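You operate a simulated robot arm through the tools that you are given. There is no shell and no other tool. Be economical: measure what you need, move in short steps, check, and stop when the job is done.

The job below is to be done with a simulated two-armed robot. You get a single attempt, and the scene is never put back.

## Task
Hold the yellow box still and press its forward button once.
Fine: main switch on and speed 5 first; main off once the line stands at stop 3. Where these are worked on the way, their far stop is far enough and under half their travel is too little: main switch.

Only the result counts: the job must be done as asked and must still hold three seconds after the hand-in. Knocking over, shifting, dropping, spilling or breaking anything else fails it.

## Robot
Two 7-joint arms with two-finger parallel grippers on one trunk, on a base that drives. Base frame: it is fixed to the floor where the robot stands at the start and does not move with it; the origin is under the middle of the robot, x ahead of it, y to its left, z up. Units: mm, rad, N and s.
The left shoulder is at the start at [70, 163, 1170], the right one opposite. With the tool pointing down near the work surface each hand reaches from about 380 to 880 mm from the robot's upright axis, wherever it stands, measured 20 degrees to its own side. Places, roughly: aisle stop button [1400, -1000, 1100]; back button [500, 0, 1300]; back button of the yellow box [100, 800, 800]; curtain lever [1200, -1000, 1300]; drip valve [400, 400, 1500]; forward button [500, 0, 1300]; forward button of the yellow box [200, 800, 800]; line start button [500, 0, 1200]; line stop button [500, 0, 1200]; main switch [500, 0, 1000]; speed dial [600, -100, 1000]; suction valve [1000, -700, 1300]; tension knob [500, 300, 1700]; zero button [600, -100, 1300]. Payload 3.43 kg a hand.
The TCP of each hand is the grasp point between the finger pads, 34 mm short of the fingertips. In the tool frame z runs along the fingers and y along their closing line. Largest opening 128 mm; finger width 24, thickness 12; the body of the gripper, 48 by 130 mm, starts 96 mm behind the TCP.
Orientation is that of the tool frame in the base frame, as a unit quaternion [x, y, z, w]. With the fingers straight down and closing along the base's y, the tool's x points along the base's -x, its y along +y and its z along -z.

## Interface
- The arms move only by the tool move_arm. It takes "left_increments", "right_increments" or both (then of equal length, played together; a hand with none holds still); each is one flat list of numbers, 7 for each row, row after row: the gripper command, from -1 (shut) to 1 (fully open), values between in proportion, then the shift along the base's x, y, z in units of 50 mm (1.0 is 50 mm), then the turn, a rotation vector about the base's x, y, z in units of 4 degrees (1.0 is 4 degrees). In form: [fingers, tx, ty, tz, rx, ry, rz, fingers, tx, ty, tz, rx, ry, rz, ...]. A call has 1 to 12 rows; each row shifts and turns the commanded pose from where the row before left it. A call with a number of a shift or a turn outside -1 to 1 is refused whole. Each row takes 0.2 s and may step no farther than 50 mm and 0.15 rad from the row before; otherwise, or with a gripper value out of range, the whole call is refused. Where a pose cannot be reached the arm comes as near as it can. A force on the tool above 90 N (or 10 N above the force at the start of the call, whichever is more), or a blocked arm, ends the call early, and 0.2 s more pass. Each finger travels about 153 mm/s and halts on what it meets, pressing with about 32 N; the grip force reading is that of the motor and also rises with nothing between the fingers. The clock runs only during rows and for 0.2 s after the last one: add rows that do not move to give the fingers time. It gives the time, the measured TCP pose, the force on the tool (base axes), the opening and the grip force at its end, in the units of the frame above (readings bear some noise), with the torque about the TCP (base axes, N m) and any sound that the robot's microphone picked up.
- Cameras (640 x 400 px; columns grow to the right, rows downward): "scene" is now at [139.1, 39.8, 1413.2]; the picture's right is [0.54, -0.84, 0.00], its down [-0.35, -0.23, -0.91] and it looks along [0.76, 0.49, -0.42] (base axes); focal length 214 px, centre (320, 200). "left" rides on the left gripper at [76, 11, -160] in its tool frame; the picture's right is [-0.15, 0.99, 0.00], its down [-0.88, -0.13, -0.46] and it looks along [-0.45, -0.07, 0.89] (tool axes); focal length 234 px, centre (320, 200). "right" rides on the right gripper at [76, -11, -160] in its tool frame; the picture's right is [0.15, 0.99, 0.00], its down [-0.88, 0.13, -0.46] and it looks along [-0.45, 0.07, 0.89] (tool axes); focal length 234 px, centre (320, 200). There is no depth. A picture from a camera that has moved, and an enlarged one, comes with that camera's place and axes in the base frame and with its lens. The place of the scene camera against the robot may be out by one fixed shift of up to 18 mm in any direction.
- camera(camera): a new picture of that camera. It takes no simulated time.
- raise_lower(by): slides the trunk up (or, below 0, down) by that many mm; the arms and the scene camera ride with it, the base frame stays. It gives what a move gives, with no picture.
- roll_base(legs): drives the robot by 1 to 6 legs, each [ahead, left, turn to the left] in mm, mm and rad, along the robot's own axes; the way and the turn of a leg run together, so that a leg with both is an arc; at most 1500 mm and 3.142 rad a leg. The arms and the cameras ride along, it lands a little off, and it stops where it bumps. It gives what a move gives.
- turn_head(pan, tilt): turns the head with the scene camera to pan (to the left, within 1.501 rad either way) and tilt (down, from -0.506 to 1.204), counted from straight ahead of the robot. It gives what a move gives.
- enlarge(camera, box): a new picture of the part [left, top, right, bottom] of that camera's present view, enlarged. It takes no simulated time.
- hand_in(): hands the job in; it is judged then, once.

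Work in short steps. Places have to be worked out from the pictures, the camera data and where the tool is seen: move nearer, look again, correct. Check each grasp and each placing, and mend what went wrong. You have 120 turns and 100 pictures in all, those below and enlarged ones among them. Open the grippers and draw the arms clear of the work before you hand the job in, unless the task says otherwise; then end with one line.

The tools are called after "Request:" as a command line: name --argument value ..., lists and objects as JSON in quotes. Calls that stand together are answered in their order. move_arm: Moves the arms, as the interface text tells. Its arguments: {"type":"object","properties":{"left_increments":{"type":"array","items":{"type":"number"}},"right_increments":{"type":"array","items":{"type":"number"}}},"required":[]} The other tools are called the same way: raise_lower (by) slides the trunk up or down; roll_base (legs) drives the base; turn_head (pan, tilt) turns the head that bears the scene camera; camera (camera) takes a picture; enlarge (camera, box) takes an enlarged picture of a part of a camera's view; hand_in () hands the job in.

At the start:

```text
time_s: 0.0
left_position: [355.5, 456.2, 1193.4]
left_tool_rot: [0.0, 1.0, 0.001, 0.001]
left_force: [-0.9, 0.7, 0.2]
left_wrist_torque: [-0.02, 0.0, 0.0]
left_finger_gap: 128.0
left_grip_force: 0.1
right_position: [357.8, 46.9, 1284.3]
right_tool_rot: [0.001, 1.0, 0.0, 0.0]
right_force: [0.0, -0.2, -0.8]
right_wrist_torque: [0.04, 0.0, 0.0]
right_finger_gap: 128.1
right_grip_force: 0.0
trunk travel left (down, up): [-650.0, 290.0]
robot x, y, heading: [-0.8, 2.3, 0.004]
head pan, tilt: [0.569, 0.435]
```

scene: 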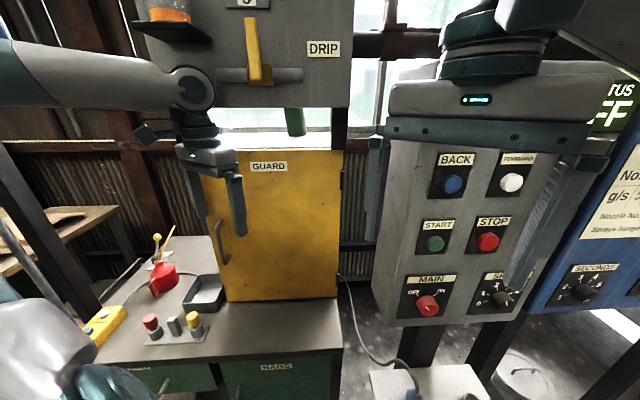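
right: 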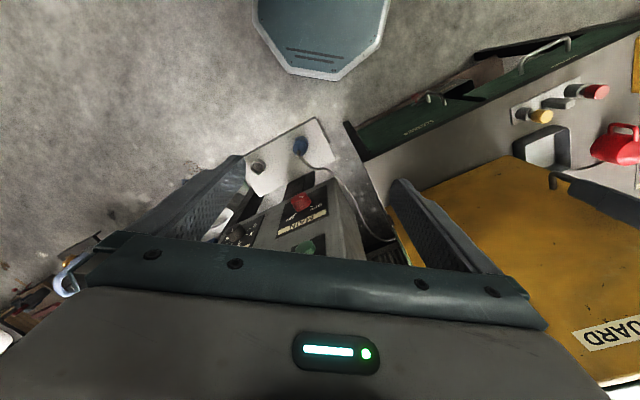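
left: 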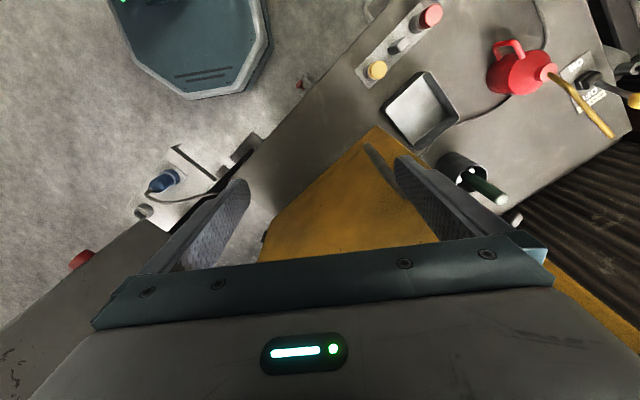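

I'll start by looking closer at the panel and the yellow box from the scene camera.

Request:
enlarge --camera "scene" --box '[360, 130, 640, 330]'

Request:
turn_head --pan 1.3 --tilt 0.6

Request:
camera --camera "scene"

```text
2.00 times, centred on (500, 230) of scene
camera zoom: at [139.1, 39.8, 1413.2], right [0.54, -0.84, 0.0], down [-0.35, -0.23, -0.91], along [0.76, 0.49, -0.42], focal length 429 px, centre (-40, 140)
```

zoom: 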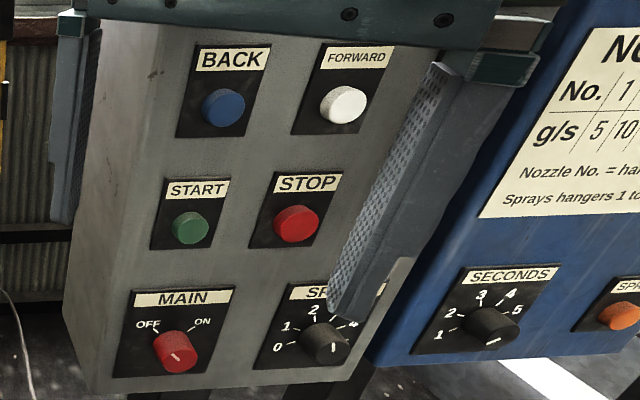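

```text
time_s: 1.1
left_position: [355.8, 454.9, 1193.5]
left_tool_rot: [0.0, 1.0, 0.001, 0.001]
left_force: [-0.3, -0.2, 0.3]
left_wrist_torque: [0.01, -0.01, 0.04]
left_finger_gap: 128.4
left_grip_force: 0.1
right_position: [357.3, 45.5, 1284.7]
right_tool_rot: [0.0, 1.0, 0.001, 0.0]
right_force: [-0.8, 0.3, 0.0]
right_wrist_torque: [0.02, 0.01, -0.01]
right_finger_gap: 128.1
right_grip_force: 0.1
trunk travel left (down, up): [-650.0, 290.0]
robot x, y, heading: [-2.5, 0.6, -0.003]
head pan, tilt: [1.3, 0.6]
```

```text
95 pictures are left
camera scene: at [85.1, 75.3, 1398.1], right [0.96, -0.27, 0.0], down [-0.15, -0.54, -0.83], along [0.22, 0.8, -0.56], focal length 214 px, centre (320, 200)
```

scene: 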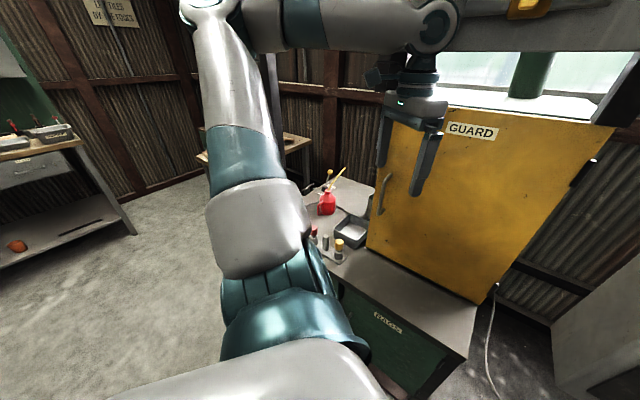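

The left arm hides the yellow box. I'll move the right hand to the right to clear the panel, then look at the panel and line.

Request:
move_arm --right_increments '[1, -1, 0, 0, 0, 0, 0, 1, 0, -1, 0, 0, 0, 0, 1, 0, -1, 0, 0, 0, 0, 1, 0, -1, 0, 0, 0, 0, 1, 0, -1, 0, 0, 0, 0, 1, 0, -1, 0, 0, 0, 0]'

Request:
turn_head --pan 0.3 --tilt 0.35

Request:
camera --camera "scene"

Request:
turn_head --pan -0.6 --tilt 0.2

Request:
camera --camera "scene"

```text
time_s: 2.5
left_position: [353.2, 454.3, 1194.5]
left_tool_rot: [-0.001, 1.0, 0.002, 0.001]
left_force: [-0.3, -1.1, 0.4]
left_wrist_torque: [0.07, -0.05, -0.03]
left_finger_gap: 128.2
left_grip_force: 0.1
right_position: [306.3, -207.4, 1283.3]
right_tool_rot: [-0.001, 1.0, 0.002, 0.001]
right_force: [-0.3, -0.3, -0.1]
right_wrist_torque: [0.06, -0.04, -0.03]
right_finger_gap: 128.1
right_grip_force: 0.0
trunk travel left (down, up): [-650.0, 290.0]
robot x, y, heading: [-0.6, -2.8, 0.005]
head pan, tilt: [1.3, 0.6]
```

```text
time_s: 3.8
left_position: [355.8, 456.8, 1191.1]
left_tool_rot: [0.0, 1.0, 0.0, 0.001]
left_force: [0.4, 0.5, -1.0]
left_wrist_torque: [0.01, 0.01, -0.02]
left_finger_gap: 127.8
left_grip_force: 0.1
right_position: [308.5, -202.9, 1283.2]
right_tool_rot: [0.0, 1.0, 0.0, 0.0]
right_force: [0.1, 0.2, 0.3]
right_wrist_torque: [-0.01, 0.0, 0.02]
right_finger_gap: 127.8
right_grip_force: 0.1
trunk travel left (down, up): [-650.0, 290.0]
robot x, y, heading: [-3.2, -0.5, 0.0]
head pan, tilt: [0.3, 0.351]
```

```text
94 pictures are left
camera scene: at [150.5, 18.0, 1420.8], right [0.3, -0.95, 0.0], down [-0.33, -0.1, -0.94], along [0.9, 0.28, -0.34], focal length 214 px, centre (320, 200)
```

scene: 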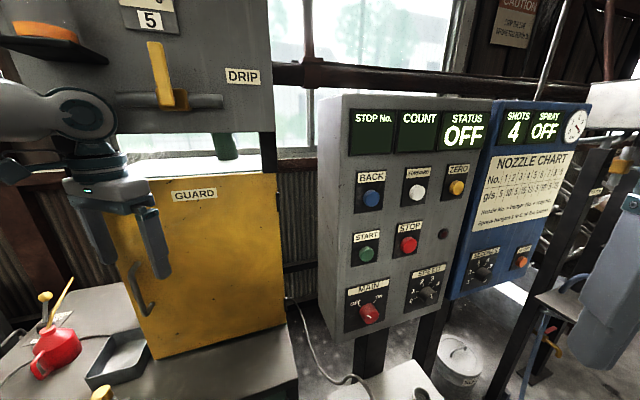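

```text
time_s: 5.0
left_position: [355.3, 457.1, 1193.2]
left_tool_rot: [-0.002, 1.0, 0.001, 0.002]
left_force: [0.5, 0.7, 0.9]
left_wrist_torque: [-0.02, 0.03, -0.01]
left_finger_gap: 128.1
left_grip_force: 0.1
right_position: [307.8, -202.4, 1283.9]
right_tool_rot: [0.0, 1.0, 0.001, 0.0]
right_force: [0.7, -0.2, -0.5]
right_wrist_torque: [0.02, 0.03, -0.05]
right_finger_gap: 128.0
right_grip_force: 0.1
trunk travel left (down, up): [-650.0, 290.0]
robot x, y, heading: [1.1, -2.5, 0.001]
head pan, tilt: [-0.6, 0.201]
```

```text
93 pictures are left
camera scene: at [138.4, -62.5, 1434.9], right [-0.56, -0.83, 0.0], down [-0.16, 0.11, -0.98], along [0.81, -0.55, -0.2], focal length 214 px, centre (320, 200)
```

scene: 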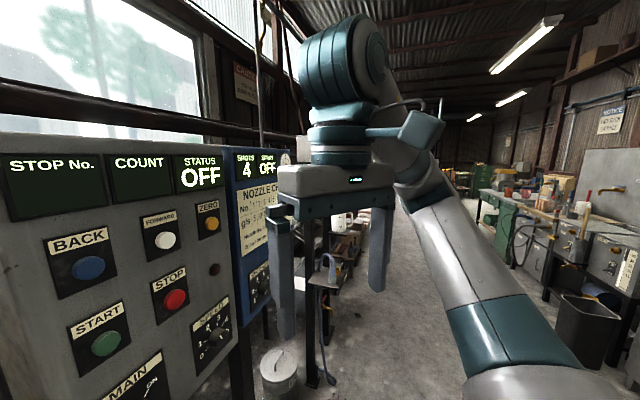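

Displays show stop number, count and status. Now a close look at the panel.

Request:
turn_head --pan 0.3 --tilt 0.45

Request:
enlarge --camera "scene" --box '[320, 60, 480, 160]'

Request:
enlarge --camera "scene" --box '[320, 200, 480, 300]'

```text
time_s: 6.2
left_position: [356.3, 454.7, 1193.4]
left_tool_rot: [-0.001, 1.0, 0.001, 0.0]
left_force: [0.3, 0.4, 0.7]
left_wrist_torque: [0.01, 0.04, 0.0]
left_finger_gap: 128.0
left_grip_force: 0.1
right_position: [307.6, -203.2, 1283.2]
right_tool_rot: [0.0, 1.0, 0.0, 0.0]
right_force: [0.7, 0.5, -0.4]
right_wrist_torque: [-0.03, -0.01, 0.0]
right_finger_gap: 128.3
right_grip_force: 0.0
trunk travel left (down, up): [-650.0, 290.0]
robot x, y, heading: [-2.2, 3.5, 0.002]
head pan, tilt: [0.3, 0.45]
```

```text
4.00 times, centred on (400, 110) of scene
camera zoom: at [149.2, 17.2, 1411.7], right [0.29, -0.96, 0.0], down [-0.42, -0.13, -0.9], along [0.86, 0.27, -0.44], focal length 858 px, centre (0, 560)
```

zoom: 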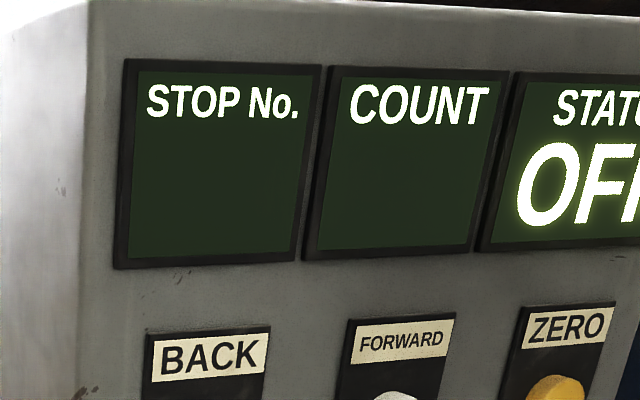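

```text
4.00 times, centred on (400, 250) of scene
camera zoom: at [149.2, 17.2, 1411.7], right [0.29, -0.96, 0.0], down [-0.42, -0.13, -0.9], along [0.86, 0.27, -0.44], focal length 858 px, centre (0, 0)
```

zoom: 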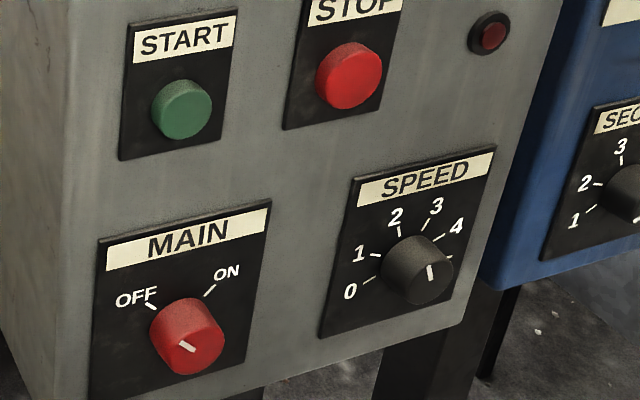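

Main points to OFF (up-left); panel face normal seems to point toward (-0.8,-0.6). I'll turn the right hand horizontally facing the panel, moving to about (400,-150,1150).

Request:
move_arm --right_increments '[1, 0.078, 0.044, -0.11, 0.2856, -0.9059, 0.2856, 1, 0.078, 0.044, -0.11, 0.2856, -0.9059, 0.2856, 1, 0.078, 0.044, -0.11, 0.2856, -0.9059, 0.2856, 1, 0.078, 0.044, -0.11, 0.2856, -0.9059, 0.2856, 1, 0.078, 0.044, -0.11, 0.2856, -0.9059, 0.2856, 1, 0.078, 0.044, -0.11, 0.2856, -0.9059, 0.2856, 1, 0.078, 0.044, -0.11, 0.2856, -0.9059, 0.2856, 1, 0.078, 0.044, -0.11, 0.2856, -0.9059, 0.2856, 1, 0.078, 0.044, -0.11, 0.2856, -0.9059, 0.2856, 1, 0.078, 0.044, -0.11, 0.2856, -0.9059, 0.2856, 1, 0.078, 0.044, -0.11, 0.2856, -0.9059, 0.2856, 1, 0.078, 0.044, -0.11, 0.2856, -0.9059, 0.2856]'

Request:
move_arm --right_increments '[1, 0.078, 0.044, -0.11, 0.2856, -0.9059, 0.2856, 1, 0.078, 0.044, -0.11, 0.2856, -0.9059, 0.2856, 1, 0.078, 0.044, -0.11, 0.2856, -0.9059, 0.2856, 1, 0.078, 0.044, -0.11, 0.2856, -0.9059, 0.2856, 1, 0.078, 0.044, -0.11, 0.2856, -0.9059, 0.2856, 1, 0.078, 0.044, -0.11, 0.2856, -0.9059, 0.2856, 1, 0.078, 0.044, -0.11, 0.2856, -0.9059, 0.2856, 1, 0.078, 0.044, -0.11, 0.2856, -0.9059, 0.2856, 1, 0.078, 0.044, -0.11, 0.2856, -0.9059, 0.2856, 1, 0.078, 0.044, -0.11, 0.2856, -0.9059, 0.2856, 1, 0.078, 0.044, -0.11, 0.2856, -0.9059, 0.2856, 1, 0.078, 0.044, -0.11, 0.2856, -0.9059, 0.2856]'

Request:
camera --camera "right"

Request:
camera --camera "scene"

```text
time_s: 8.8
left_position: [355.4, 455.9, 1194.2]
left_tool_rot: [0.0, 1.0, 0.001, 0.0]
left_force: [0.2, -0.6, -0.6]
left_wrist_torque: [-0.04, -0.01, -0.02]
left_finger_gap: 127.8
left_grip_force: 0.1
right_position: [385.7, -177.4, 1268.5]
right_tool_rot: [-0.118, 0.915, 0.117, 0.367]
right_force: [-0.4, -0.4, 0.3]
right_wrist_torque: [-0.01, 0.01, 0.01]
right_finger_gap: 128.0
right_grip_force: 0.0
right hand out of reach, approached as far as the arm can: row 9, 10, 11, 12
trunk travel left (down, up): [-650.0, 290.0]
robot x, y, heading: [-2.6, 1.3, 0.003]
head pan, tilt: [0.3, 0.45]
```

```text
time_s: 11.4
left_position: [355.7, 455.3, 1192.7]
left_tool_rot: [0.0, 1.0, 0.001, 0.0]
left_force: [-1.0, 0.1, 0.4]
left_wrist_torque: [0.04, 0.02, -0.04]
left_finger_gap: 128.1
left_grip_force: 0.0
right_position: [531.0, -168.5, 1315.8]
right_tool_rot: [-0.213, 0.675, 0.211, 0.674]
right_force: [0.5, -1.1, 0.2]
right_wrist_torque: [0.0, -0.01, 0.03]
right_finger_gap: 127.5
right_grip_force: 0.1
right hand out of reach, approached as far as the arm can: row 1, 2, 3, 4, 5, 6, 7, 8, 9, 10, 11, 12
trunk travel left (down, up): [-650.0, 290.0]
robot x, y, heading: [0.4, 0.3, -0.003]
head pan, tilt: [0.3, 0.45]
```

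```text
90 pictures are left
camera right: at [405.5, -268.8, 1241.1], right [-0.57, 0.81, -0.15], down [-0.45, -0.15, 0.88], along [0.69, 0.57, 0.45], focal length 234 px, centre (320, 200)
```

right: 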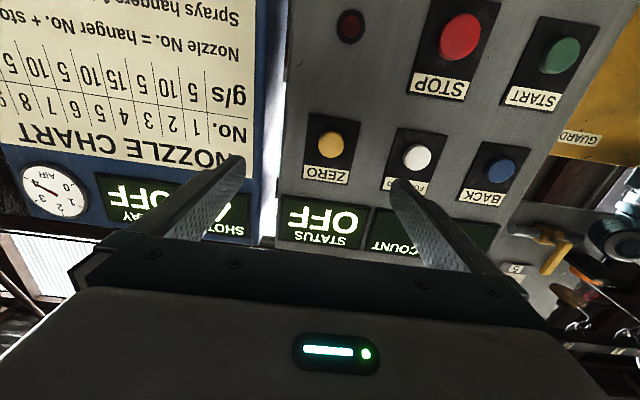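

```text
89 pictures are left
camera scene: at [149.6, 16.8, 1411.7], right [0.3, -0.96, 0.0], down [-0.42, -0.13, -0.9], along [0.86, 0.27, -0.44], focal length 214 px, centre (320, 200)
```

scene: 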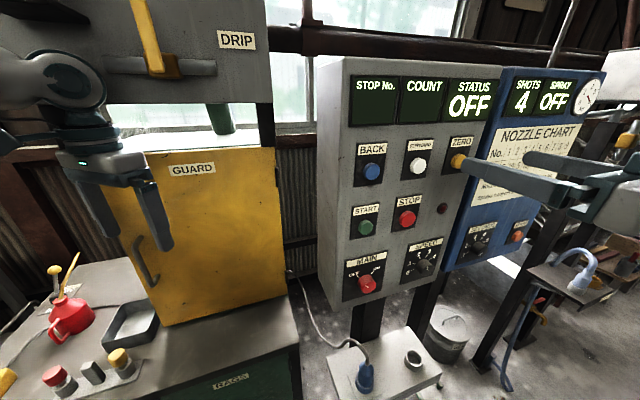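

The horizontal hand needs more distance. Triangulated: BACK ≈ (483,37,1300), ZERO ≈ (592,-113,1303), face vertical with inward normal (0.81,0.59); MAIN ≈ (488,17,1062). I'll check the floor to the sides before backing off.

Request:
turn_head --pan -1.5 --tilt 0.7

Request:
camera --camera "scene"

Request:
turn_head --pan 1.5 --tilt 0.7

Request:
camera --camera "scene"

Request:
camera --camera "left"

```text
time_s: 13.2
left_position: [355.3, 457.0, 1193.4]
left_tool_rot: [-0.001, 1.0, 0.001, 0.001]
left_force: [-0.1, -0.6, 0.0]
left_wrist_torque: [0.03, -0.03, -0.01]
left_finger_gap: 127.8
left_grip_force: 0.0
right_position: [529.9, -168.4, 1316.5]
right_tool_rot: [-0.214, 0.675, 0.213, 0.673]
right_force: [0.8, 0.1, -0.2]
right_wrist_torque: [0.01, -0.01, 0.01]
right_finger_gap: 127.9
right_grip_force: 0.1
trunk travel left (down, up): [-650.0, 290.0]
robot x, y, heading: [2.6, 0.5, 0.001]
head pan, tilt: [-1.499, 0.7]
```

```text
88 pictures are left
camera scene: at [67.5, -94.7, 1389.5], right [-1.0, -0.07, 0.0], down [-0.05, 0.64, -0.77], along [0.06, -0.76, -0.64], focal length 214 px, centre (320, 200)
```

scene: 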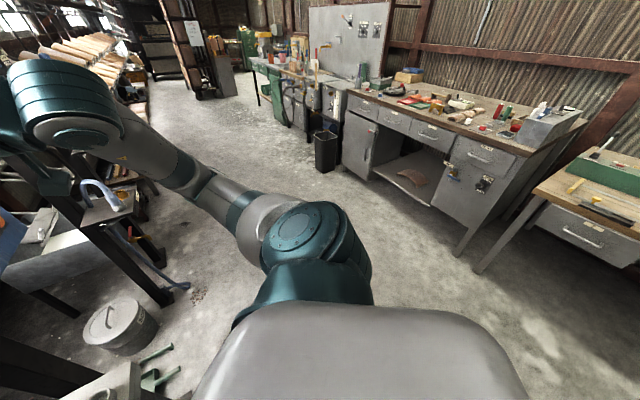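

```text
time_s: 15.8
left_position: [354.5, 455.6, 1192.9]
left_tool_rot: [-0.002, 1.0, 0.001, 0.001]
left_force: [-0.6, -0.3, 0.3]
left_wrist_torque: [0.0, 0.0, -0.02]
left_finger_gap: 128.1
left_grip_force: 0.1
right_position: [531.7, -167.1, 1317.6]
right_tool_rot: [-0.214, 0.675, 0.213, 0.673]
right_force: [-0.5, -1.3, -0.2]
right_wrist_torque: [0.02, -0.01, -0.02]
right_finger_gap: 128.1
right_grip_force: 0.1
trunk travel left (down, up): [-650.0, 290.0]
robot x, y, heading: [0.6, 0.7, -0.0]
head pan, tilt: [1.499, 0.7]
```

```text
87 pictures are left
camera scene: at [67.5, 74.8, 1389.5], right [1.0, -0.07, 0.0], down [-0.05, -0.64, -0.76], along [0.05, 0.76, -0.64], focal length 214 px, centre (320, 200)
```

scene: 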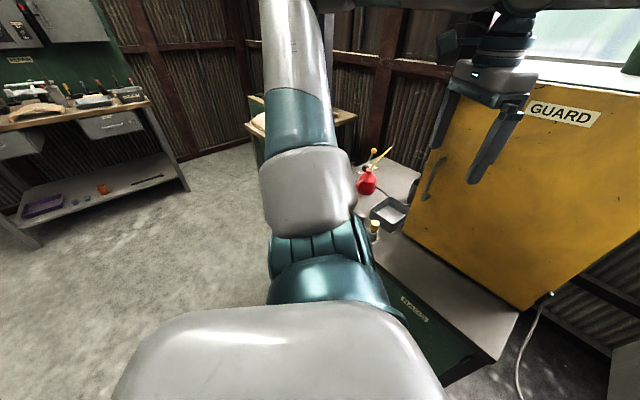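

```text
86 pictures are left
camera left: at [279.8, 467.6, 1352.8], right [0.15, 0.99, 0.0], down [0.88, -0.13, 0.46], along [0.45, -0.07, -0.89], focal length 234 px, centre (320, 200)
```

left: 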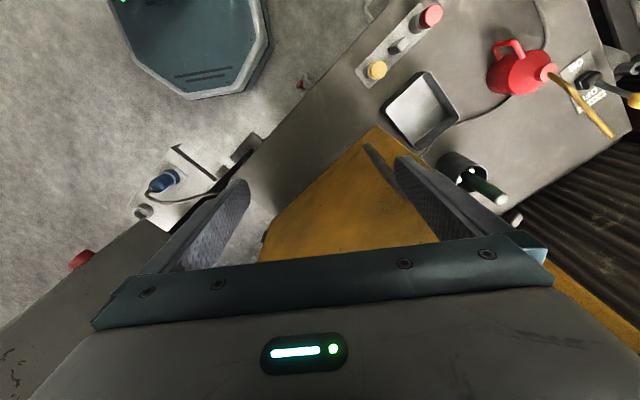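

Floor is clear around. Backing off 260 mm straight.

Request:
roll_base --legs '[[-260, 0, 0]]'

Request:
turn_head --pan 0.2 --tilt 0.45

Request:
camera --camera "scene"

Request:
camera --camera "right"

```text
time_s: 17.6
left_position: [93.3, 457.6, 1192.2]
left_tool_rot: [-0.002, 1.0, 0.001, 0.001]
left_force: [-0.2, -0.9, 0.2]
left_wrist_torque: [-0.02, 0.0, -0.02]
left_finger_gap: 128.1
left_grip_force: 0.0
right_position: [270.6, -165.1, 1316.0]
right_tool_rot: [-0.215, 0.675, 0.214, 0.673]
right_force: [0.7, -0.1, -0.3]
right_wrist_torque: [0.0, 0.03, -0.02]
right_finger_gap: 127.8
right_grip_force: 0.1
trunk travel left (down, up): [-650.0, 290.0]
robot x, y, heading: [-260.2, -1.7, 0.003]
head pan, tilt: [1.499, 0.7]
```

```text
time_s: 19.1
left_position: [94.2, 457.4, 1192.6]
left_tool_rot: [-0.003, 1.0, 0.0, 0.001]
left_force: [0.4, 0.5, -0.2]
left_wrist_torque: [-0.01, 0.02, -0.02]
left_finger_gap: 128.1
left_grip_force: 0.1
right_position: [270.6, -167.2, 1317.6]
right_tool_rot: [-0.214, 0.676, 0.213, 0.673]
right_force: [0.8, -0.6, 0.0]
right_wrist_torque: [0.01, 0.02, 0.02]
right_finger_gap: 127.9
right_grip_force: 0.1
trunk travel left (down, up): [-650.0, 290.0]
robot x, y, heading: [-261.3, -0.7, 0.009]
head pan, tilt: [0.201, 0.45]
```

```text
85 pictures are left
camera scene: at [-109.6, 8.5, 1411.6], right [0.2, -0.98, 0.0], down [-0.43, -0.09, -0.9], along [0.88, 0.18, -0.44], focal length 214 px, centre (320, 200)
```

scene: 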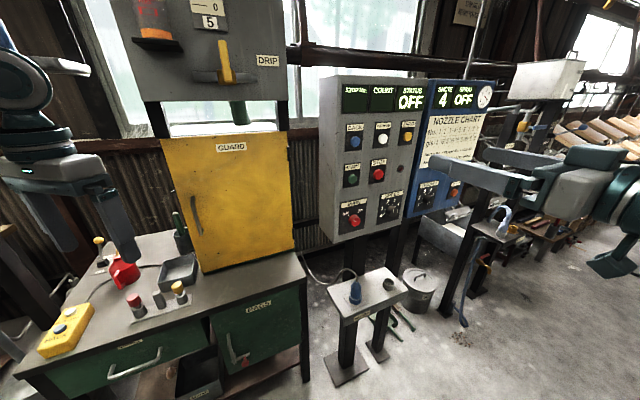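

```text
84 pictures are left
camera right: at [144.8, -267.4, 1241.2], right [-0.57, 0.81, -0.15], down [-0.45, -0.16, 0.88], along [0.69, 0.57, 0.45], focal length 234 px, centre (320, 200)
```

right: 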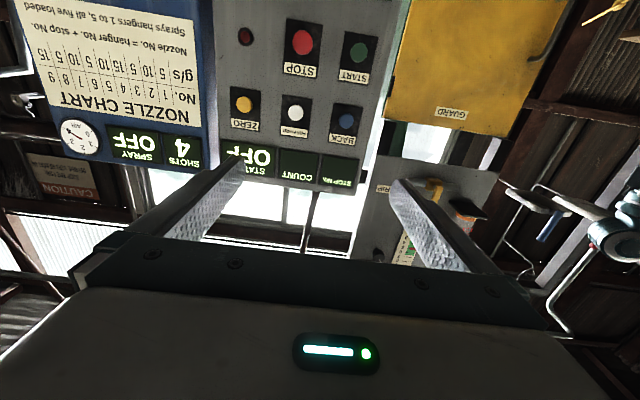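

Good overview. Zoom on the yellow box and on the knobs.

Request:
enlarge --camera "scene" --box '[30, 230, 206, 360]'

Request:
enlarge --camera "scene" --box '[320, 160, 416, 240]'

```text
3.08 times, centred on (118, 295) of scene
camera zoom: at [-109.6, 8.5, 1411.6], right [0.2, -0.98, 0.0], down [-0.43, -0.09, -0.9], along [0.88, 0.18, -0.44], focal length 660 px, centre (942, -92)
```

zoom: 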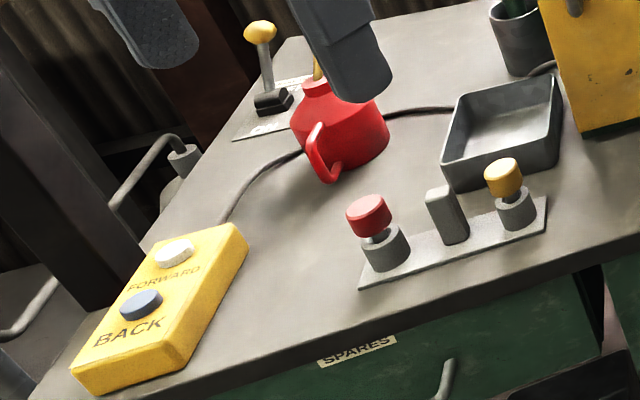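

```text
5.00 times, centred on (368, 200) of scene
camera zoom: at [-109.6, 8.5, 1411.6], right [0.2, -0.98, 0.0], down [-0.43, -0.09, -0.9], along [0.88, 0.18, -0.44], focal length 1072 px, centre (80, 200)
```

zoom: 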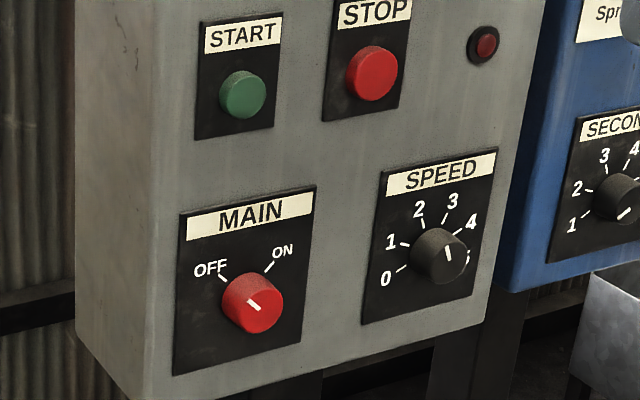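

MAIN knob face ≈ (490,18,1049), SPEED ≈ (580,-110,1054). Moving the right hand to a 100 mm standoff before MAIN with a -44° pre-roll.

Request:
move_arm --right_increments '[0.25, 0.23, 0.208, -0.447, -0.809, -0.588, 0, 0.25, 0.23, 0.208, -0.447, -0.809, -0.588, 0, 0.25, 0.23, 0.208, -0.447, -0.809, -0.588, 0, 0.25, 0.23, 0.208, -0.447, -0.809, -0.588, 0, 0.25, 0.23, 0.208, -0.447, -0.809, -0.588, 0, 0.25, 0.23, 0.208, -0.447, -0.809, -0.588, 0, 0.25, 0.23, 0.208, -0.447, -0.809, -0.588, 0, 0.25, 0.23, 0.208, -0.447, -0.809, -0.588, 0, 0.25, 0.23, 0.208, -0.447, -0.809, -0.588, 0, 0.25, 0.23, 0.208, -0.447, -0.809, -0.588, 0, 0.25, 0.23, 0.208, -0.447, -0.809, -0.588, 0, 0.25, 0.23, 0.208, -0.447, 0, 0, 0]'

Request:
camera --camera "right"

Request:
camera --camera "scene"

```text
time_s: 21.7
left_position: [93.0, 456.8, 1192.7]
left_tool_rot: [-0.002, 1.0, 0.001, 0.0]
left_force: [-0.2, 0.9, 0.8]
left_wrist_torque: [0.0, -0.02, -0.02]
left_finger_gap: 127.7
left_grip_force: 0.1
right_position: [374.0, -73.1, 1116.6]
right_tool_rot: [-0.413, 0.574, -0.003, 0.707]
right_force: [-0.6, 0.1, -0.2]
right_wrist_torque: [-0.03, 0.03, -0.04]
right_finger_gap: 80.1
right_grip_force: 0.0
right hand out of reach, approached as far as the arm can: row 10, 11, 12
trunk travel left (down, up): [-650.0, 290.0]
robot x, y, heading: [-262.0, -2.9, 0.006]
head pan, tilt: [0.201, 0.45]
```

```text
81 pictures are left
camera right: at [273.8, -209.4, 1061.2], right [-0.42, 0.58, -0.7], down [-0.73, 0.24, 0.64], along [0.54, 0.78, 0.33], focal length 234 px, centre (320, 200)
```

right: 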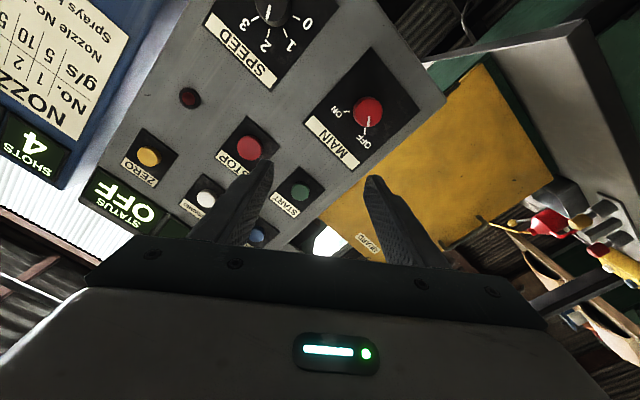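

```text
80 pictures are left
camera scene: at [-109.8, 8.4, 1411.7], right [0.2, -0.98, 0.0], down [-0.43, -0.09, -0.9], along [0.88, 0.18, -0.44], focal length 214 px, centre (320, 200)
```

scene: 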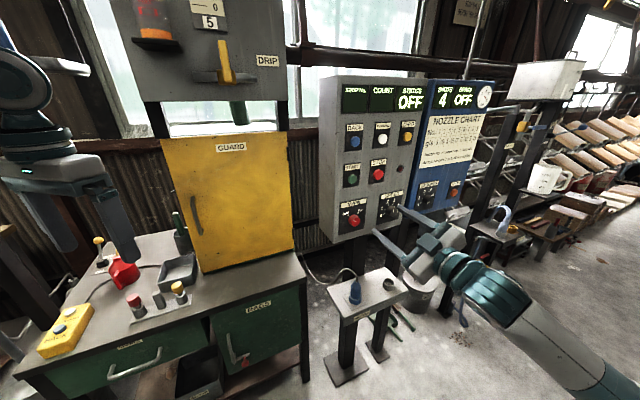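

Wrist ray gives MAIN (486,25,1046), agreeing. The arm can't go low enough; lower the trunk 100 mm.

Request:
raise_lower --by -100

Request:
move_arm --right_increments '[0.25, 0.2, 0.2, 0.16, 0, 0, 0, 0.25, 0.2, 0.2, 0.16, 0, 0, 0, 0.25, 0.16, 0.2, 0.2, 0, 0, 0, 0.25, 0.16, 0.2, 0.14, 0, 0, 0]'

Request:
camera --camera "right"

```text
time_s: 23.0
left_position: [92.9, 456.8, 1092.5]
left_tool_rot: [-0.002, 1.0, 0.0, 0.002]
left_force: [0.2, 0.1, 0.4]
left_wrist_torque: [0.01, 0.01, 0.0]
left_finger_gap: 128.1
left_grip_force: 0.0
right_position: [373.8, -73.1, 1015.7]
right_tool_rot: [-0.413, 0.574, -0.003, 0.707]
right_force: [0.1, -0.5, -0.5]
right_wrist_torque: [0.01, 0.0, -0.03]
right_finger_gap: 80.1
right_grip_force: 0.1
trunk travel left (down, up): [-550.0, 390.0]
robot x, y, heading: [-262.0, 0.4, 0.004]
head pan, tilt: [0.201, 0.45]
```

```text
time_s: 24.0
left_position: [93.4, 458.2, 1093.1]
left_tool_rot: [-0.001, 1.0, 0.0, 0.002]
left_force: [0.3, 0.0, 0.6]
left_wrist_torque: [0.01, 0.01, -0.04]
left_finger_gap: 128.0
left_grip_force: 0.0
right_position: [410.0, -32.5, 1049.4]
right_tool_rot: [-0.413, 0.574, -0.001, 0.707]
right_force: [-0.9, 0.1, 0.6]
right_wrist_torque: [-0.03, 0.01, 0.02]
right_finger_gap: 79.8
right_grip_force: 0.0
trunk travel left (down, up): [-550.0, 390.0]
robot x, y, heading: [-261.5, 0.0, 0.001]
head pan, tilt: [0.201, 0.45]
```

```text
79 pictures are left
camera right: at [309.8, -168.4, 994.9], right [-0.42, 0.58, -0.7], down [-0.73, 0.24, 0.64], along [0.54, 0.78, 0.33], focal length 234 px, centre (320, 200)
```

right: 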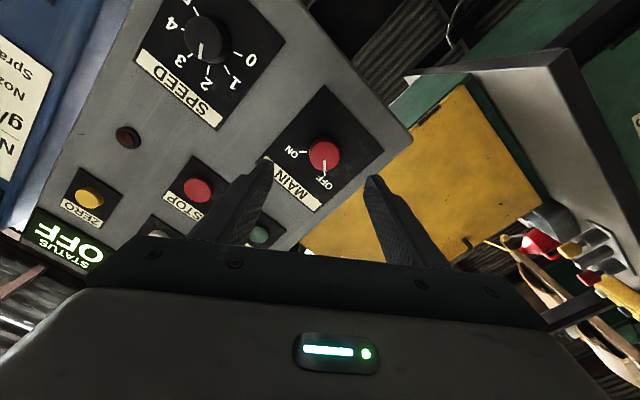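

Well aligned. Advance 78 mm along the normal with a small correction (0,2,-5), then close fingers on the knob.

Request:
move_arm --right_increments '[0.25, 0.42, 0.326, -0.05, 0, 0, 0, 0.25, 0.42, 0.316, -0.05, 0, 0, 0, 0.25, 0.42, 0.306, 0, 0, 0, 0, 0.25, 0, 0, 0, 0, 0, 0]'

Request:
camera --camera "right"

Request:
enlarge --camera "scene" --box '[304, 170, 400, 250]'

```text
time_s: 25.0
left_position: [92.2, 457.6, 1094.3]
left_tool_rot: [-0.002, 1.0, 0.001, 0.001]
left_force: [0.1, 0.1, -0.8]
left_wrist_torque: [-0.02, -0.01, 0.0]
left_finger_gap: 128.0
left_grip_force: 0.1
right_position: [460.3, 0.7, 1046.0]
right_tool_rot: [-0.414, 0.575, 0.0, 0.705]
right_force: [0.2, -0.2, -0.5]
right_wrist_torque: [0.04, -0.04, 0.01]
right_finger_gap: 80.0
right_grip_force: 0.1
right hand out of reach, approached as far as the arm can: row 2, 3
trunk travel left (down, up): [-550.0, 390.0]
robot x, y, heading: [-259.5, 4.4, 0.001]
head pan, tilt: [0.201, 0.45]
```

```text
78 pictures are left
camera right: at [359.8, -135.6, 991.2], right [-0.42, 0.58, -0.7], down [-0.73, 0.24, 0.64], along [0.54, 0.78, 0.32], focal length 234 px, centre (320, 200)
```

right: 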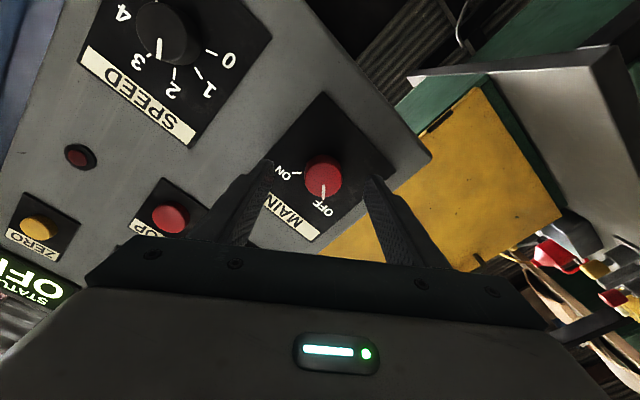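

```text
5.00 times, centred on (352, 210) of scene
camera zoom: at [-110.0, 8.2, 1311.7], right [0.2, -0.98, 0.0], down [-0.43, -0.09, -0.9], along [0.88, 0.18, -0.44], focal length 1072 px, centre (160, 150)
```

zoom: 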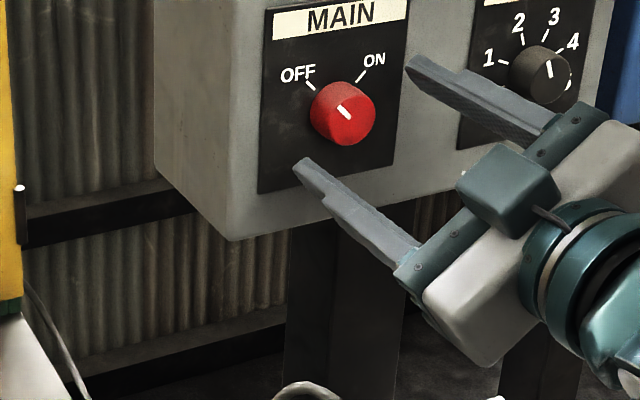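

The arm hits joint limits with the hand yawed inward. I'll retract, then strafe right and turn the robot left 0.62 rad to face the panel squarely.

Request:
move_arm --right_increments '[0.25, -0.8, -0.58, 0, 0, 0, 0, 0.25, -0.8, -0.58, 0, 0, 0, 0]'

Request:
roll_base --legs '[[0, -270, 0], [0, 0, 0.62]]'

Request:
camera --camera "right"

Request:
camera --camera "scene"

```text
time_s: 25.6
left_position: [91.8, 456.4, 1093.9]
left_tool_rot: [-0.002, 1.0, 0.001, 0.001]
left_force: [-0.5, -0.2, 0.0]
left_wrist_torque: [0.0, -0.01, 0.01]
left_finger_gap: 128.0
left_grip_force: 0.1
right_position: [378.7, -57.8, 1044.6]
right_tool_rot: [-0.414, 0.573, -0.001, 0.708]
right_force: [-0.1, 0.0, 1.1]
right_wrist_torque: [-0.02, 0.02, 0.01]
right_finger_gap: 79.8
right_grip_force: 0.0
trunk travel left (down, up): [-550.0, 390.0]
robot x, y, heading: [-261.3, 1.2, 0.005]
head pan, tilt: [0.201, 0.45]
```

```text
time_s: 29.3
left_position: [-243.6, 304.2, 1092.5]
left_tool_rot: [-0.311, 0.95, 0.001, 0.001]
left_force: [0.6, -0.2, 0.8]
left_wrist_torque: [-0.02, -0.03, -0.02]
left_finger_gap: 128.4
left_grip_force: 0.1
right_position: [290.6, 57.5, 1045.9]
right_tool_rot: [-0.57, 0.419, 0.216, 0.673]
right_force: [-0.1, 0.0, 0.3]
right_wrist_torque: [-0.03, 0.01, -0.02]
right_finger_gap: 79.9
right_grip_force: 0.1
trunk travel left (down, up): [-550.0, 390.0]
robot x, y, heading: [-262.9, -273.9, 0.629]
head pan, tilt: [0.201, 0.45]
```

```text
76 pictures are left
camera right: at [289.2, -110.3, 991.0], right [-0.68, 0.23, -0.7], down [-0.73, -0.24, 0.64], along [-0.02, 0.95, 0.33], focal length 234 px, centre (320, 200)
```

right: 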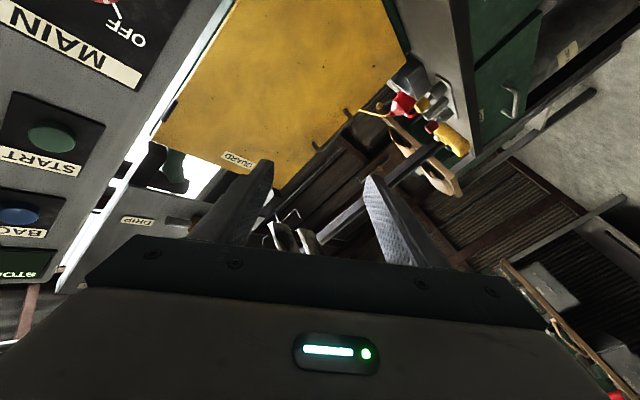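

```text
75 pictures are left
camera scene: at [-147.4, -186.2, 1311.7], right [0.74, -0.67, 0.0], down [-0.29, -0.32, -0.9], along [0.61, 0.67, -0.44], focal length 214 px, centre (320, 200)
```

scene: 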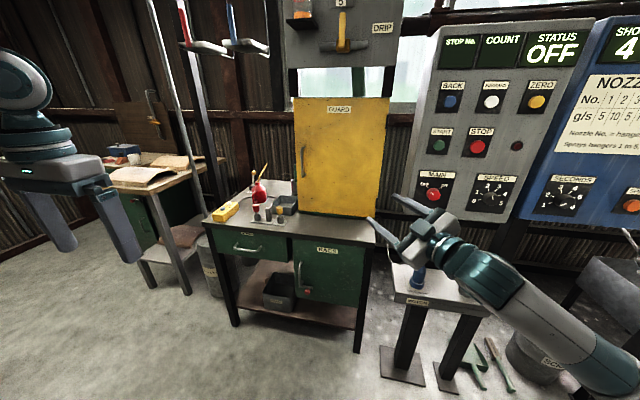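

Now yaw the hand back by 36° so it faces the panel and move to MAIN standoff.

Request:
move_arm --right_increments '[0.25, 0.262, -0.218, 0, 0, 0, -1, 0.25, 0.262, -0.218, 0, 0, 0, -1, 0.25, 0.262, -0.218, 0, 0, 0, -1, 0.25, 0.262, -0.218, 0, 0, 0, -1, 0.25, 0.262, -0.218, 0, 0, 0, -1, 0.25, 0.262, -0.218, 0, 0, 0, -1, 0.25, 0.262, -0.218, 0, 0, 0, -1, 0.25, 0.262, -0.218, 0, 0, 0, -1, 0.25, 0.262, -0.218, 0, 0, 0, -1]'

Request:
camera --camera "right"

```text
time_s: 31.3
left_position: [-242.9, 304.1, 1092.8]
left_tool_rot: [-0.312, 0.95, 0.0, 0.0]
left_force: [0.3, 0.4, 1.0]
left_wrist_torque: [0.02, 0.02, -0.04]
left_finger_gap: 127.8
left_grip_force: 0.0
right_position: [419.6, -107.2, 1097.8]
right_tool_rot: [-0.451, 0.554, 0.043, 0.698]
right_force: [0.0, 0.5, -0.1]
right_wrist_torque: [-0.03, 0.03, -0.02]
right_finger_gap: 80.0
right_grip_force: 0.1
right hand out of reach, approached as far as the arm can: row 3, 4, 5, 6, 7, 8, 9
trunk travel left (down, up): [-550.0, 390.0]
robot x, y, heading: [-258.1, -276.5, 0.633]
head pan, tilt: [0.201, 0.45]
```

```text
74 pictures are left
camera right: at [336.4, -254.7, 1046.5], right [-0.5, 0.52, -0.7], down [-0.74, 0.15, 0.65], along [0.44, 0.84, 0.31], focal length 234 px, centre (320, 200)
```

right: 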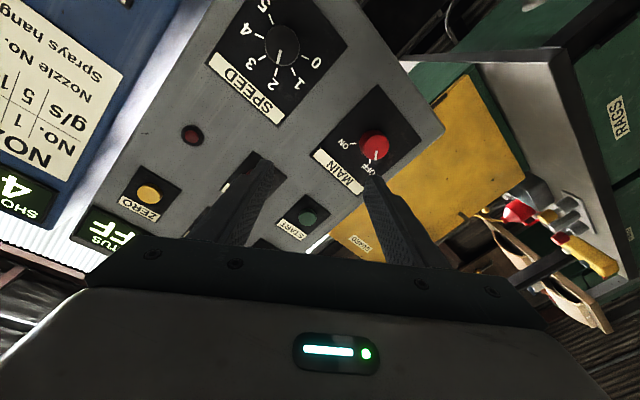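

Still limited; the arm prefers having the hand at/above shoulder height. Lower the trunk 200 more and move the hand back up to the standoff.

Request:
raise_lower --by -200

Request:
move_arm --right_increments '[0.25, -0.05, 0.33, 0.7, 0, 0, 0, 0.25, -0.05, 0.33, 0.7, 0, 0, 0, 0.25, -0.05, 0.33, 0.7, 0, 0, 0, 0.25, -0.05, 0.33, 0.8, 0, 0, -0.7]'

Request:
camera --camera "right"

```text
time_s: 33.5
left_position: [-244.0, 303.8, 893.9]
left_tool_rot: [-0.311, 0.95, 0.001, 0.0]
left_force: [1.1, 0.3, -0.3]
left_wrist_torque: [-0.04, 0.04, -0.01]
left_finger_gap: 127.7
left_grip_force: 0.1
right_position: [419.6, -107.1, 898.2]
right_tool_rot: [-0.452, 0.554, 0.044, 0.698]
right_force: [-0.1, -0.5, 0.2]
right_wrist_torque: [-0.02, 0.0, 0.02]
right_finger_gap: 79.9
right_grip_force: 0.1
trunk travel left (down, up): [-350.0, 590.0]
robot x, y, heading: [-262.1, -275.4, 0.629]
head pan, tilt: [0.201, 0.45]
```

```text
time_s: 34.5
left_position: [-243.7, 304.5, 892.3]
left_tool_rot: [-0.311, 0.95, 0.0, 0.001]
left_force: [0.1, 0.0, -0.1]
left_wrist_torque: [-0.01, -0.07, 0.0]
left_finger_gap: 128.0
left_grip_force: 0.1
right_position: [408.8, -40.6, 1044.4]
right_tool_rot: [-0.438, 0.565, 0.027, 0.699]
right_force: [-0.5, -0.5, -0.3]
right_wrist_torque: [-0.02, -0.03, -0.01]
right_finger_gap: 80.0
right_grip_force: 0.0
trunk travel left (down, up): [-350.0, 590.0]
robot x, y, heading: [-261.9, -273.7, 0.634]
head pan, tilt: [0.201, 0.45]
```

```text
73 pictures are left
camera right: at [318.4, -183.6, 992.5], right [-0.47, 0.54, -0.7], down [-0.74, 0.19, 0.65], along [0.48, 0.82, 0.31], focal length 234 px, centre (320, 200)
```

right: 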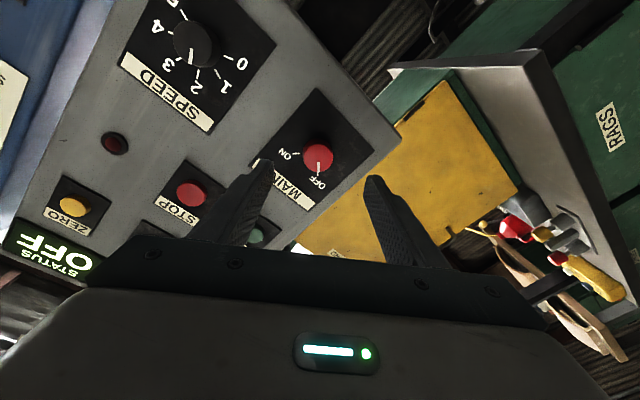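

Reached. Correct yaw by -4° and advance to the knob: TCP to (474,10,1047).

Request:
move_arm --right_increments '[0.25, 0.435, 0.337, 0.02, 0, 0, -1, 0.25, 0.435, 0.337, 0.02, 0, 0, 0, 0.25, 0.435, 0.337, 0.02, 0, 0, 0, 0.25, 0, 0, 0, 0, 0, 0]'

Request:
camera --camera "right"

Request:
camera --camera "scene"

```text
time_s: 35.5
left_position: [-242.7, 304.0, 892.6]
left_tool_rot: [-0.311, 0.95, 0.001, 0.0]
left_force: [-0.1, 0.0, -0.4]
left_wrist_torque: [0.02, 0.01, 0.0]
left_finger_gap: 127.8
left_grip_force: 0.0
right_position: [475.5, 10.9, 1045.1]
right_tool_rot: [-0.418, 0.58, 0.002, 0.7]
right_force: [-0.2, 0.7, -0.8]
right_wrist_torque: [-0.01, -0.02, 0.0]
right_finger_gap: 80.1
right_grip_force: 0.0
trunk travel left (down, up): [-350.0, 590.0]
robot x, y, heading: [-260.1, -272.3, 0.63]
head pan, tilt: [0.201, 0.45]
```

```text
72 pictures are left
camera right: at [375.0, -127.5, 994.1], right [-0.43, 0.57, -0.69], down [-0.72, 0.24, 0.65], along [0.54, 0.78, 0.31], focal length 234 px, centre (320, 200)
```

right: 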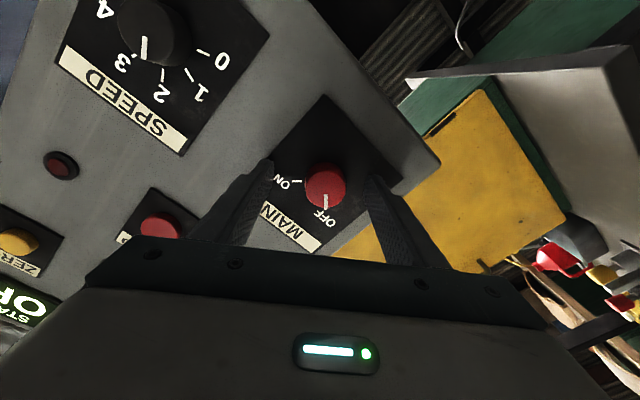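

```text
71 pictures are left
camera scene: at [-147.2, -186.6, 1111.7], right [0.74, -0.67, 0.0], down [-0.29, -0.32, -0.9], along [0.61, 0.67, -0.44], focal length 214 px, centre (320, 200)
```

scene: 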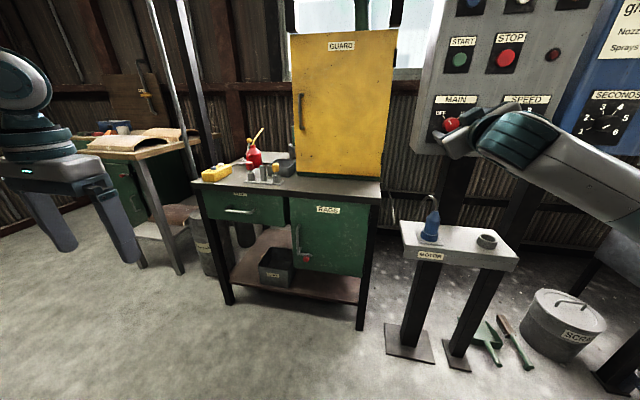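

Face is ~14 mm past the TCP, fingertips overlap ~20 mm. Small centering, then close on the knob.

Request:
move_arm --right_increments '[0.25, 0.03, 0.09, -0.06, 0, 0, 0, -0.3, 0, 0, 0, 0, 0, 0, -0.6, 0, 0, 0, 0, 0, 0, -1, 0, 0, 0, 0, 0, 0, -1, 0, 0, 0, 0, 0, 0]'

Request:
camera --camera "right"

```text
time_s: 36.6
left_position: [-243.7, 302.9, 893.0]
left_tool_rot: [-0.312, 0.95, 0.0, 0.001]
left_force: [-0.3, 0.2, -0.1]
left_wrist_torque: [-0.02, 0.0, 0.0]
left_finger_gap: 128.1
left_grip_force: 0.1
right_position: [475.6, 14.4, 1041.7]
right_tool_rot: [-0.418, 0.58, 0.003, 0.699]
right_force: [-11.6, -3.4, -8.3]
right_wrist_torque: [0.0, 0.01, 0.32]
right_finger_gap: 34.8
right_grip_force: 45.2
trunk travel left (down, up): [-350.0, 590.0]
robot x, y, heading: [-259.4, -274.5, 0.629]
head pan, tilt: [0.201, 0.45]
```

```text
70 pictures are left
camera right: at [375.1, -123.2, 990.9], right [-0.44, 0.57, -0.7], down [-0.72, 0.24, 0.65], along [0.54, 0.78, 0.31], focal length 234 px, centre (320, 200)
```

right: 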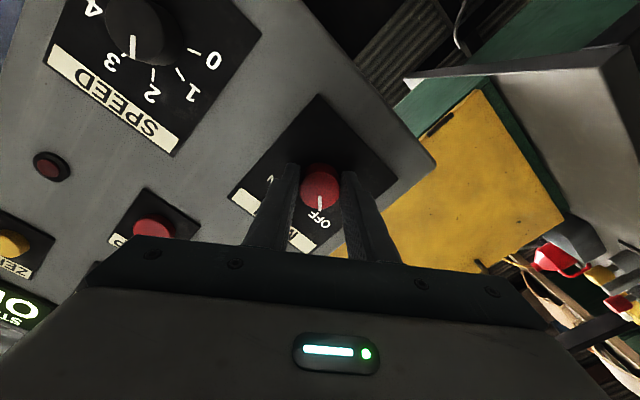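

Gripped at 34.8 mm. Turn clockwise 48° about the panel normal.

Request:
move_arm --right_increments '[-1, 0, 0, 0, 0.809, 0.588, 0, -1, 0, 0, 0, 0.809, 0.588, 0, -1, 0, 0, 0, 0.809, 0.588, 0, -1, 0, 0, 0, 0.809, 0.588, 0, -1, 0, 0, 0, 0.809, 0.588, 0, -1, 0, 0, 0, 0.809, 0.588, 0, -1, 0, 0, 0, 0.809, 0.588, 0, -1, 0, 0, 0, 0.809, 0.588, 0, -1, 0, 0, 0, 0.809, 0.588, 0, -1, 0, 0, 0, 0.809, 0.588, 0, -1, 0, 0, 0, 0.809, 0.588, 0, -1, 0, 0, 0, 0.809, 0.588, 0]'

Request:
camera --camera "right"

```text
time_s: 39.2
left_position: [-244.6, 305.6, 892.2]
left_tool_rot: [-0.312, 0.95, 0.0, 0.001]
left_force: [-0.4, -0.3, -0.3]
left_wrist_torque: [-0.01, -0.02, 0.01]
left_finger_gap: 128.0
left_grip_force: 0.0
right_position: [474.0, 15.6, 1044.9]
right_tool_rot: [-0.152, 0.695, 0.294, 0.638]
right_force: [-27.6, 0.6, -14.8]
right_wrist_torque: [-0.32, 0.3, 0.3]
right_finger_gap: 35.2
right_grip_force: 45.0
trunk travel left (down, up): [-350.0, 590.0]
robot x, y, heading: [-256.3, -274.2, 0.633]
head pan, tilt: [0.201, 0.45]
```

```text
69 pictures are left
camera right: at [341.0, -76.1, 969.9], right [-0.6, 0.8, 0.07], down [-0.32, -0.32, 0.89], along [0.73, 0.51, 0.44], focal length 234 px, centre (320, 200)
```

right: 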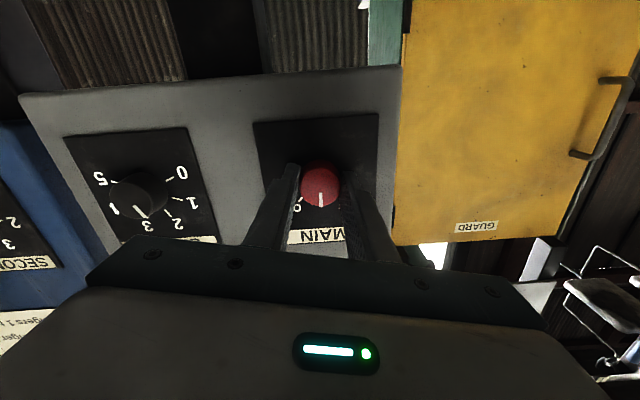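

The mark turned with the hand (now mid-way). Continue 44° more with slight relief.

Request:
move_arm --right_increments '[-1, -0.03, 0, -0.02, 0.809, 0.588, 0, -1, -0.02, 0, -0.01, 0.809, 0.588, 0, -1, 0, 0, 0, 0.809, 0.588, 0, -1, 0, 0, 0, 0.809, 0.588, 0, -1, 0, 0, 0, 0.809, 0.588, 0, -1, 0, 0, 0, 0.809, 0.588, 0, -1, 0, 0, 0, 0.809, 0.588, 0, -1, 0, 0, 0, 0.809, 0.588, 0, -1, 0, 0, 0, 0.809, 0.588, 0, -1, 0, 0, 0, 0.809, 0.588, 0, -1, 0, 0, 0, 0.809, 0.588, 0]'

Request:
camera --camera "right"

```text
time_s: 41.6
left_position: [-244.7, 306.0, 891.7]
left_tool_rot: [-0.312, 0.95, 0.0, 0.0]
left_force: [0.2, 1.4, 1.1]
left_wrist_torque: [0.01, -0.05, 0.0]
left_finger_gap: 128.2
left_grip_force: 0.0
right_position: [473.2, 16.9, 1043.5]
right_tool_rot: [0.118, 0.695, 0.517, 0.485]
right_force: [17.5, 27.2, 32.2]
right_wrist_torque: [0.36, -0.86, 0.11]
right_finger_gap: 34.8
right_grip_force: 45.3
trunk travel left (down, up): [-350.0, 590.0]
robot x, y, heading: [-263.2, -271.0, 0.63]
head pan, tilt: [0.201, 0.45]
```

```text
68 pictures are left
camera right: at [310.6, -34.3, 991.8], right [-0.41, 0.53, 0.74], down [0.03, -0.8, 0.59], along [0.91, 0.27, 0.31], focal length 234 px, centre (320, 200)
```

right: 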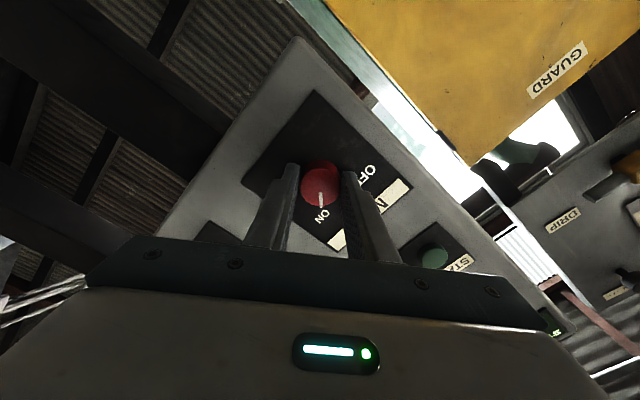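

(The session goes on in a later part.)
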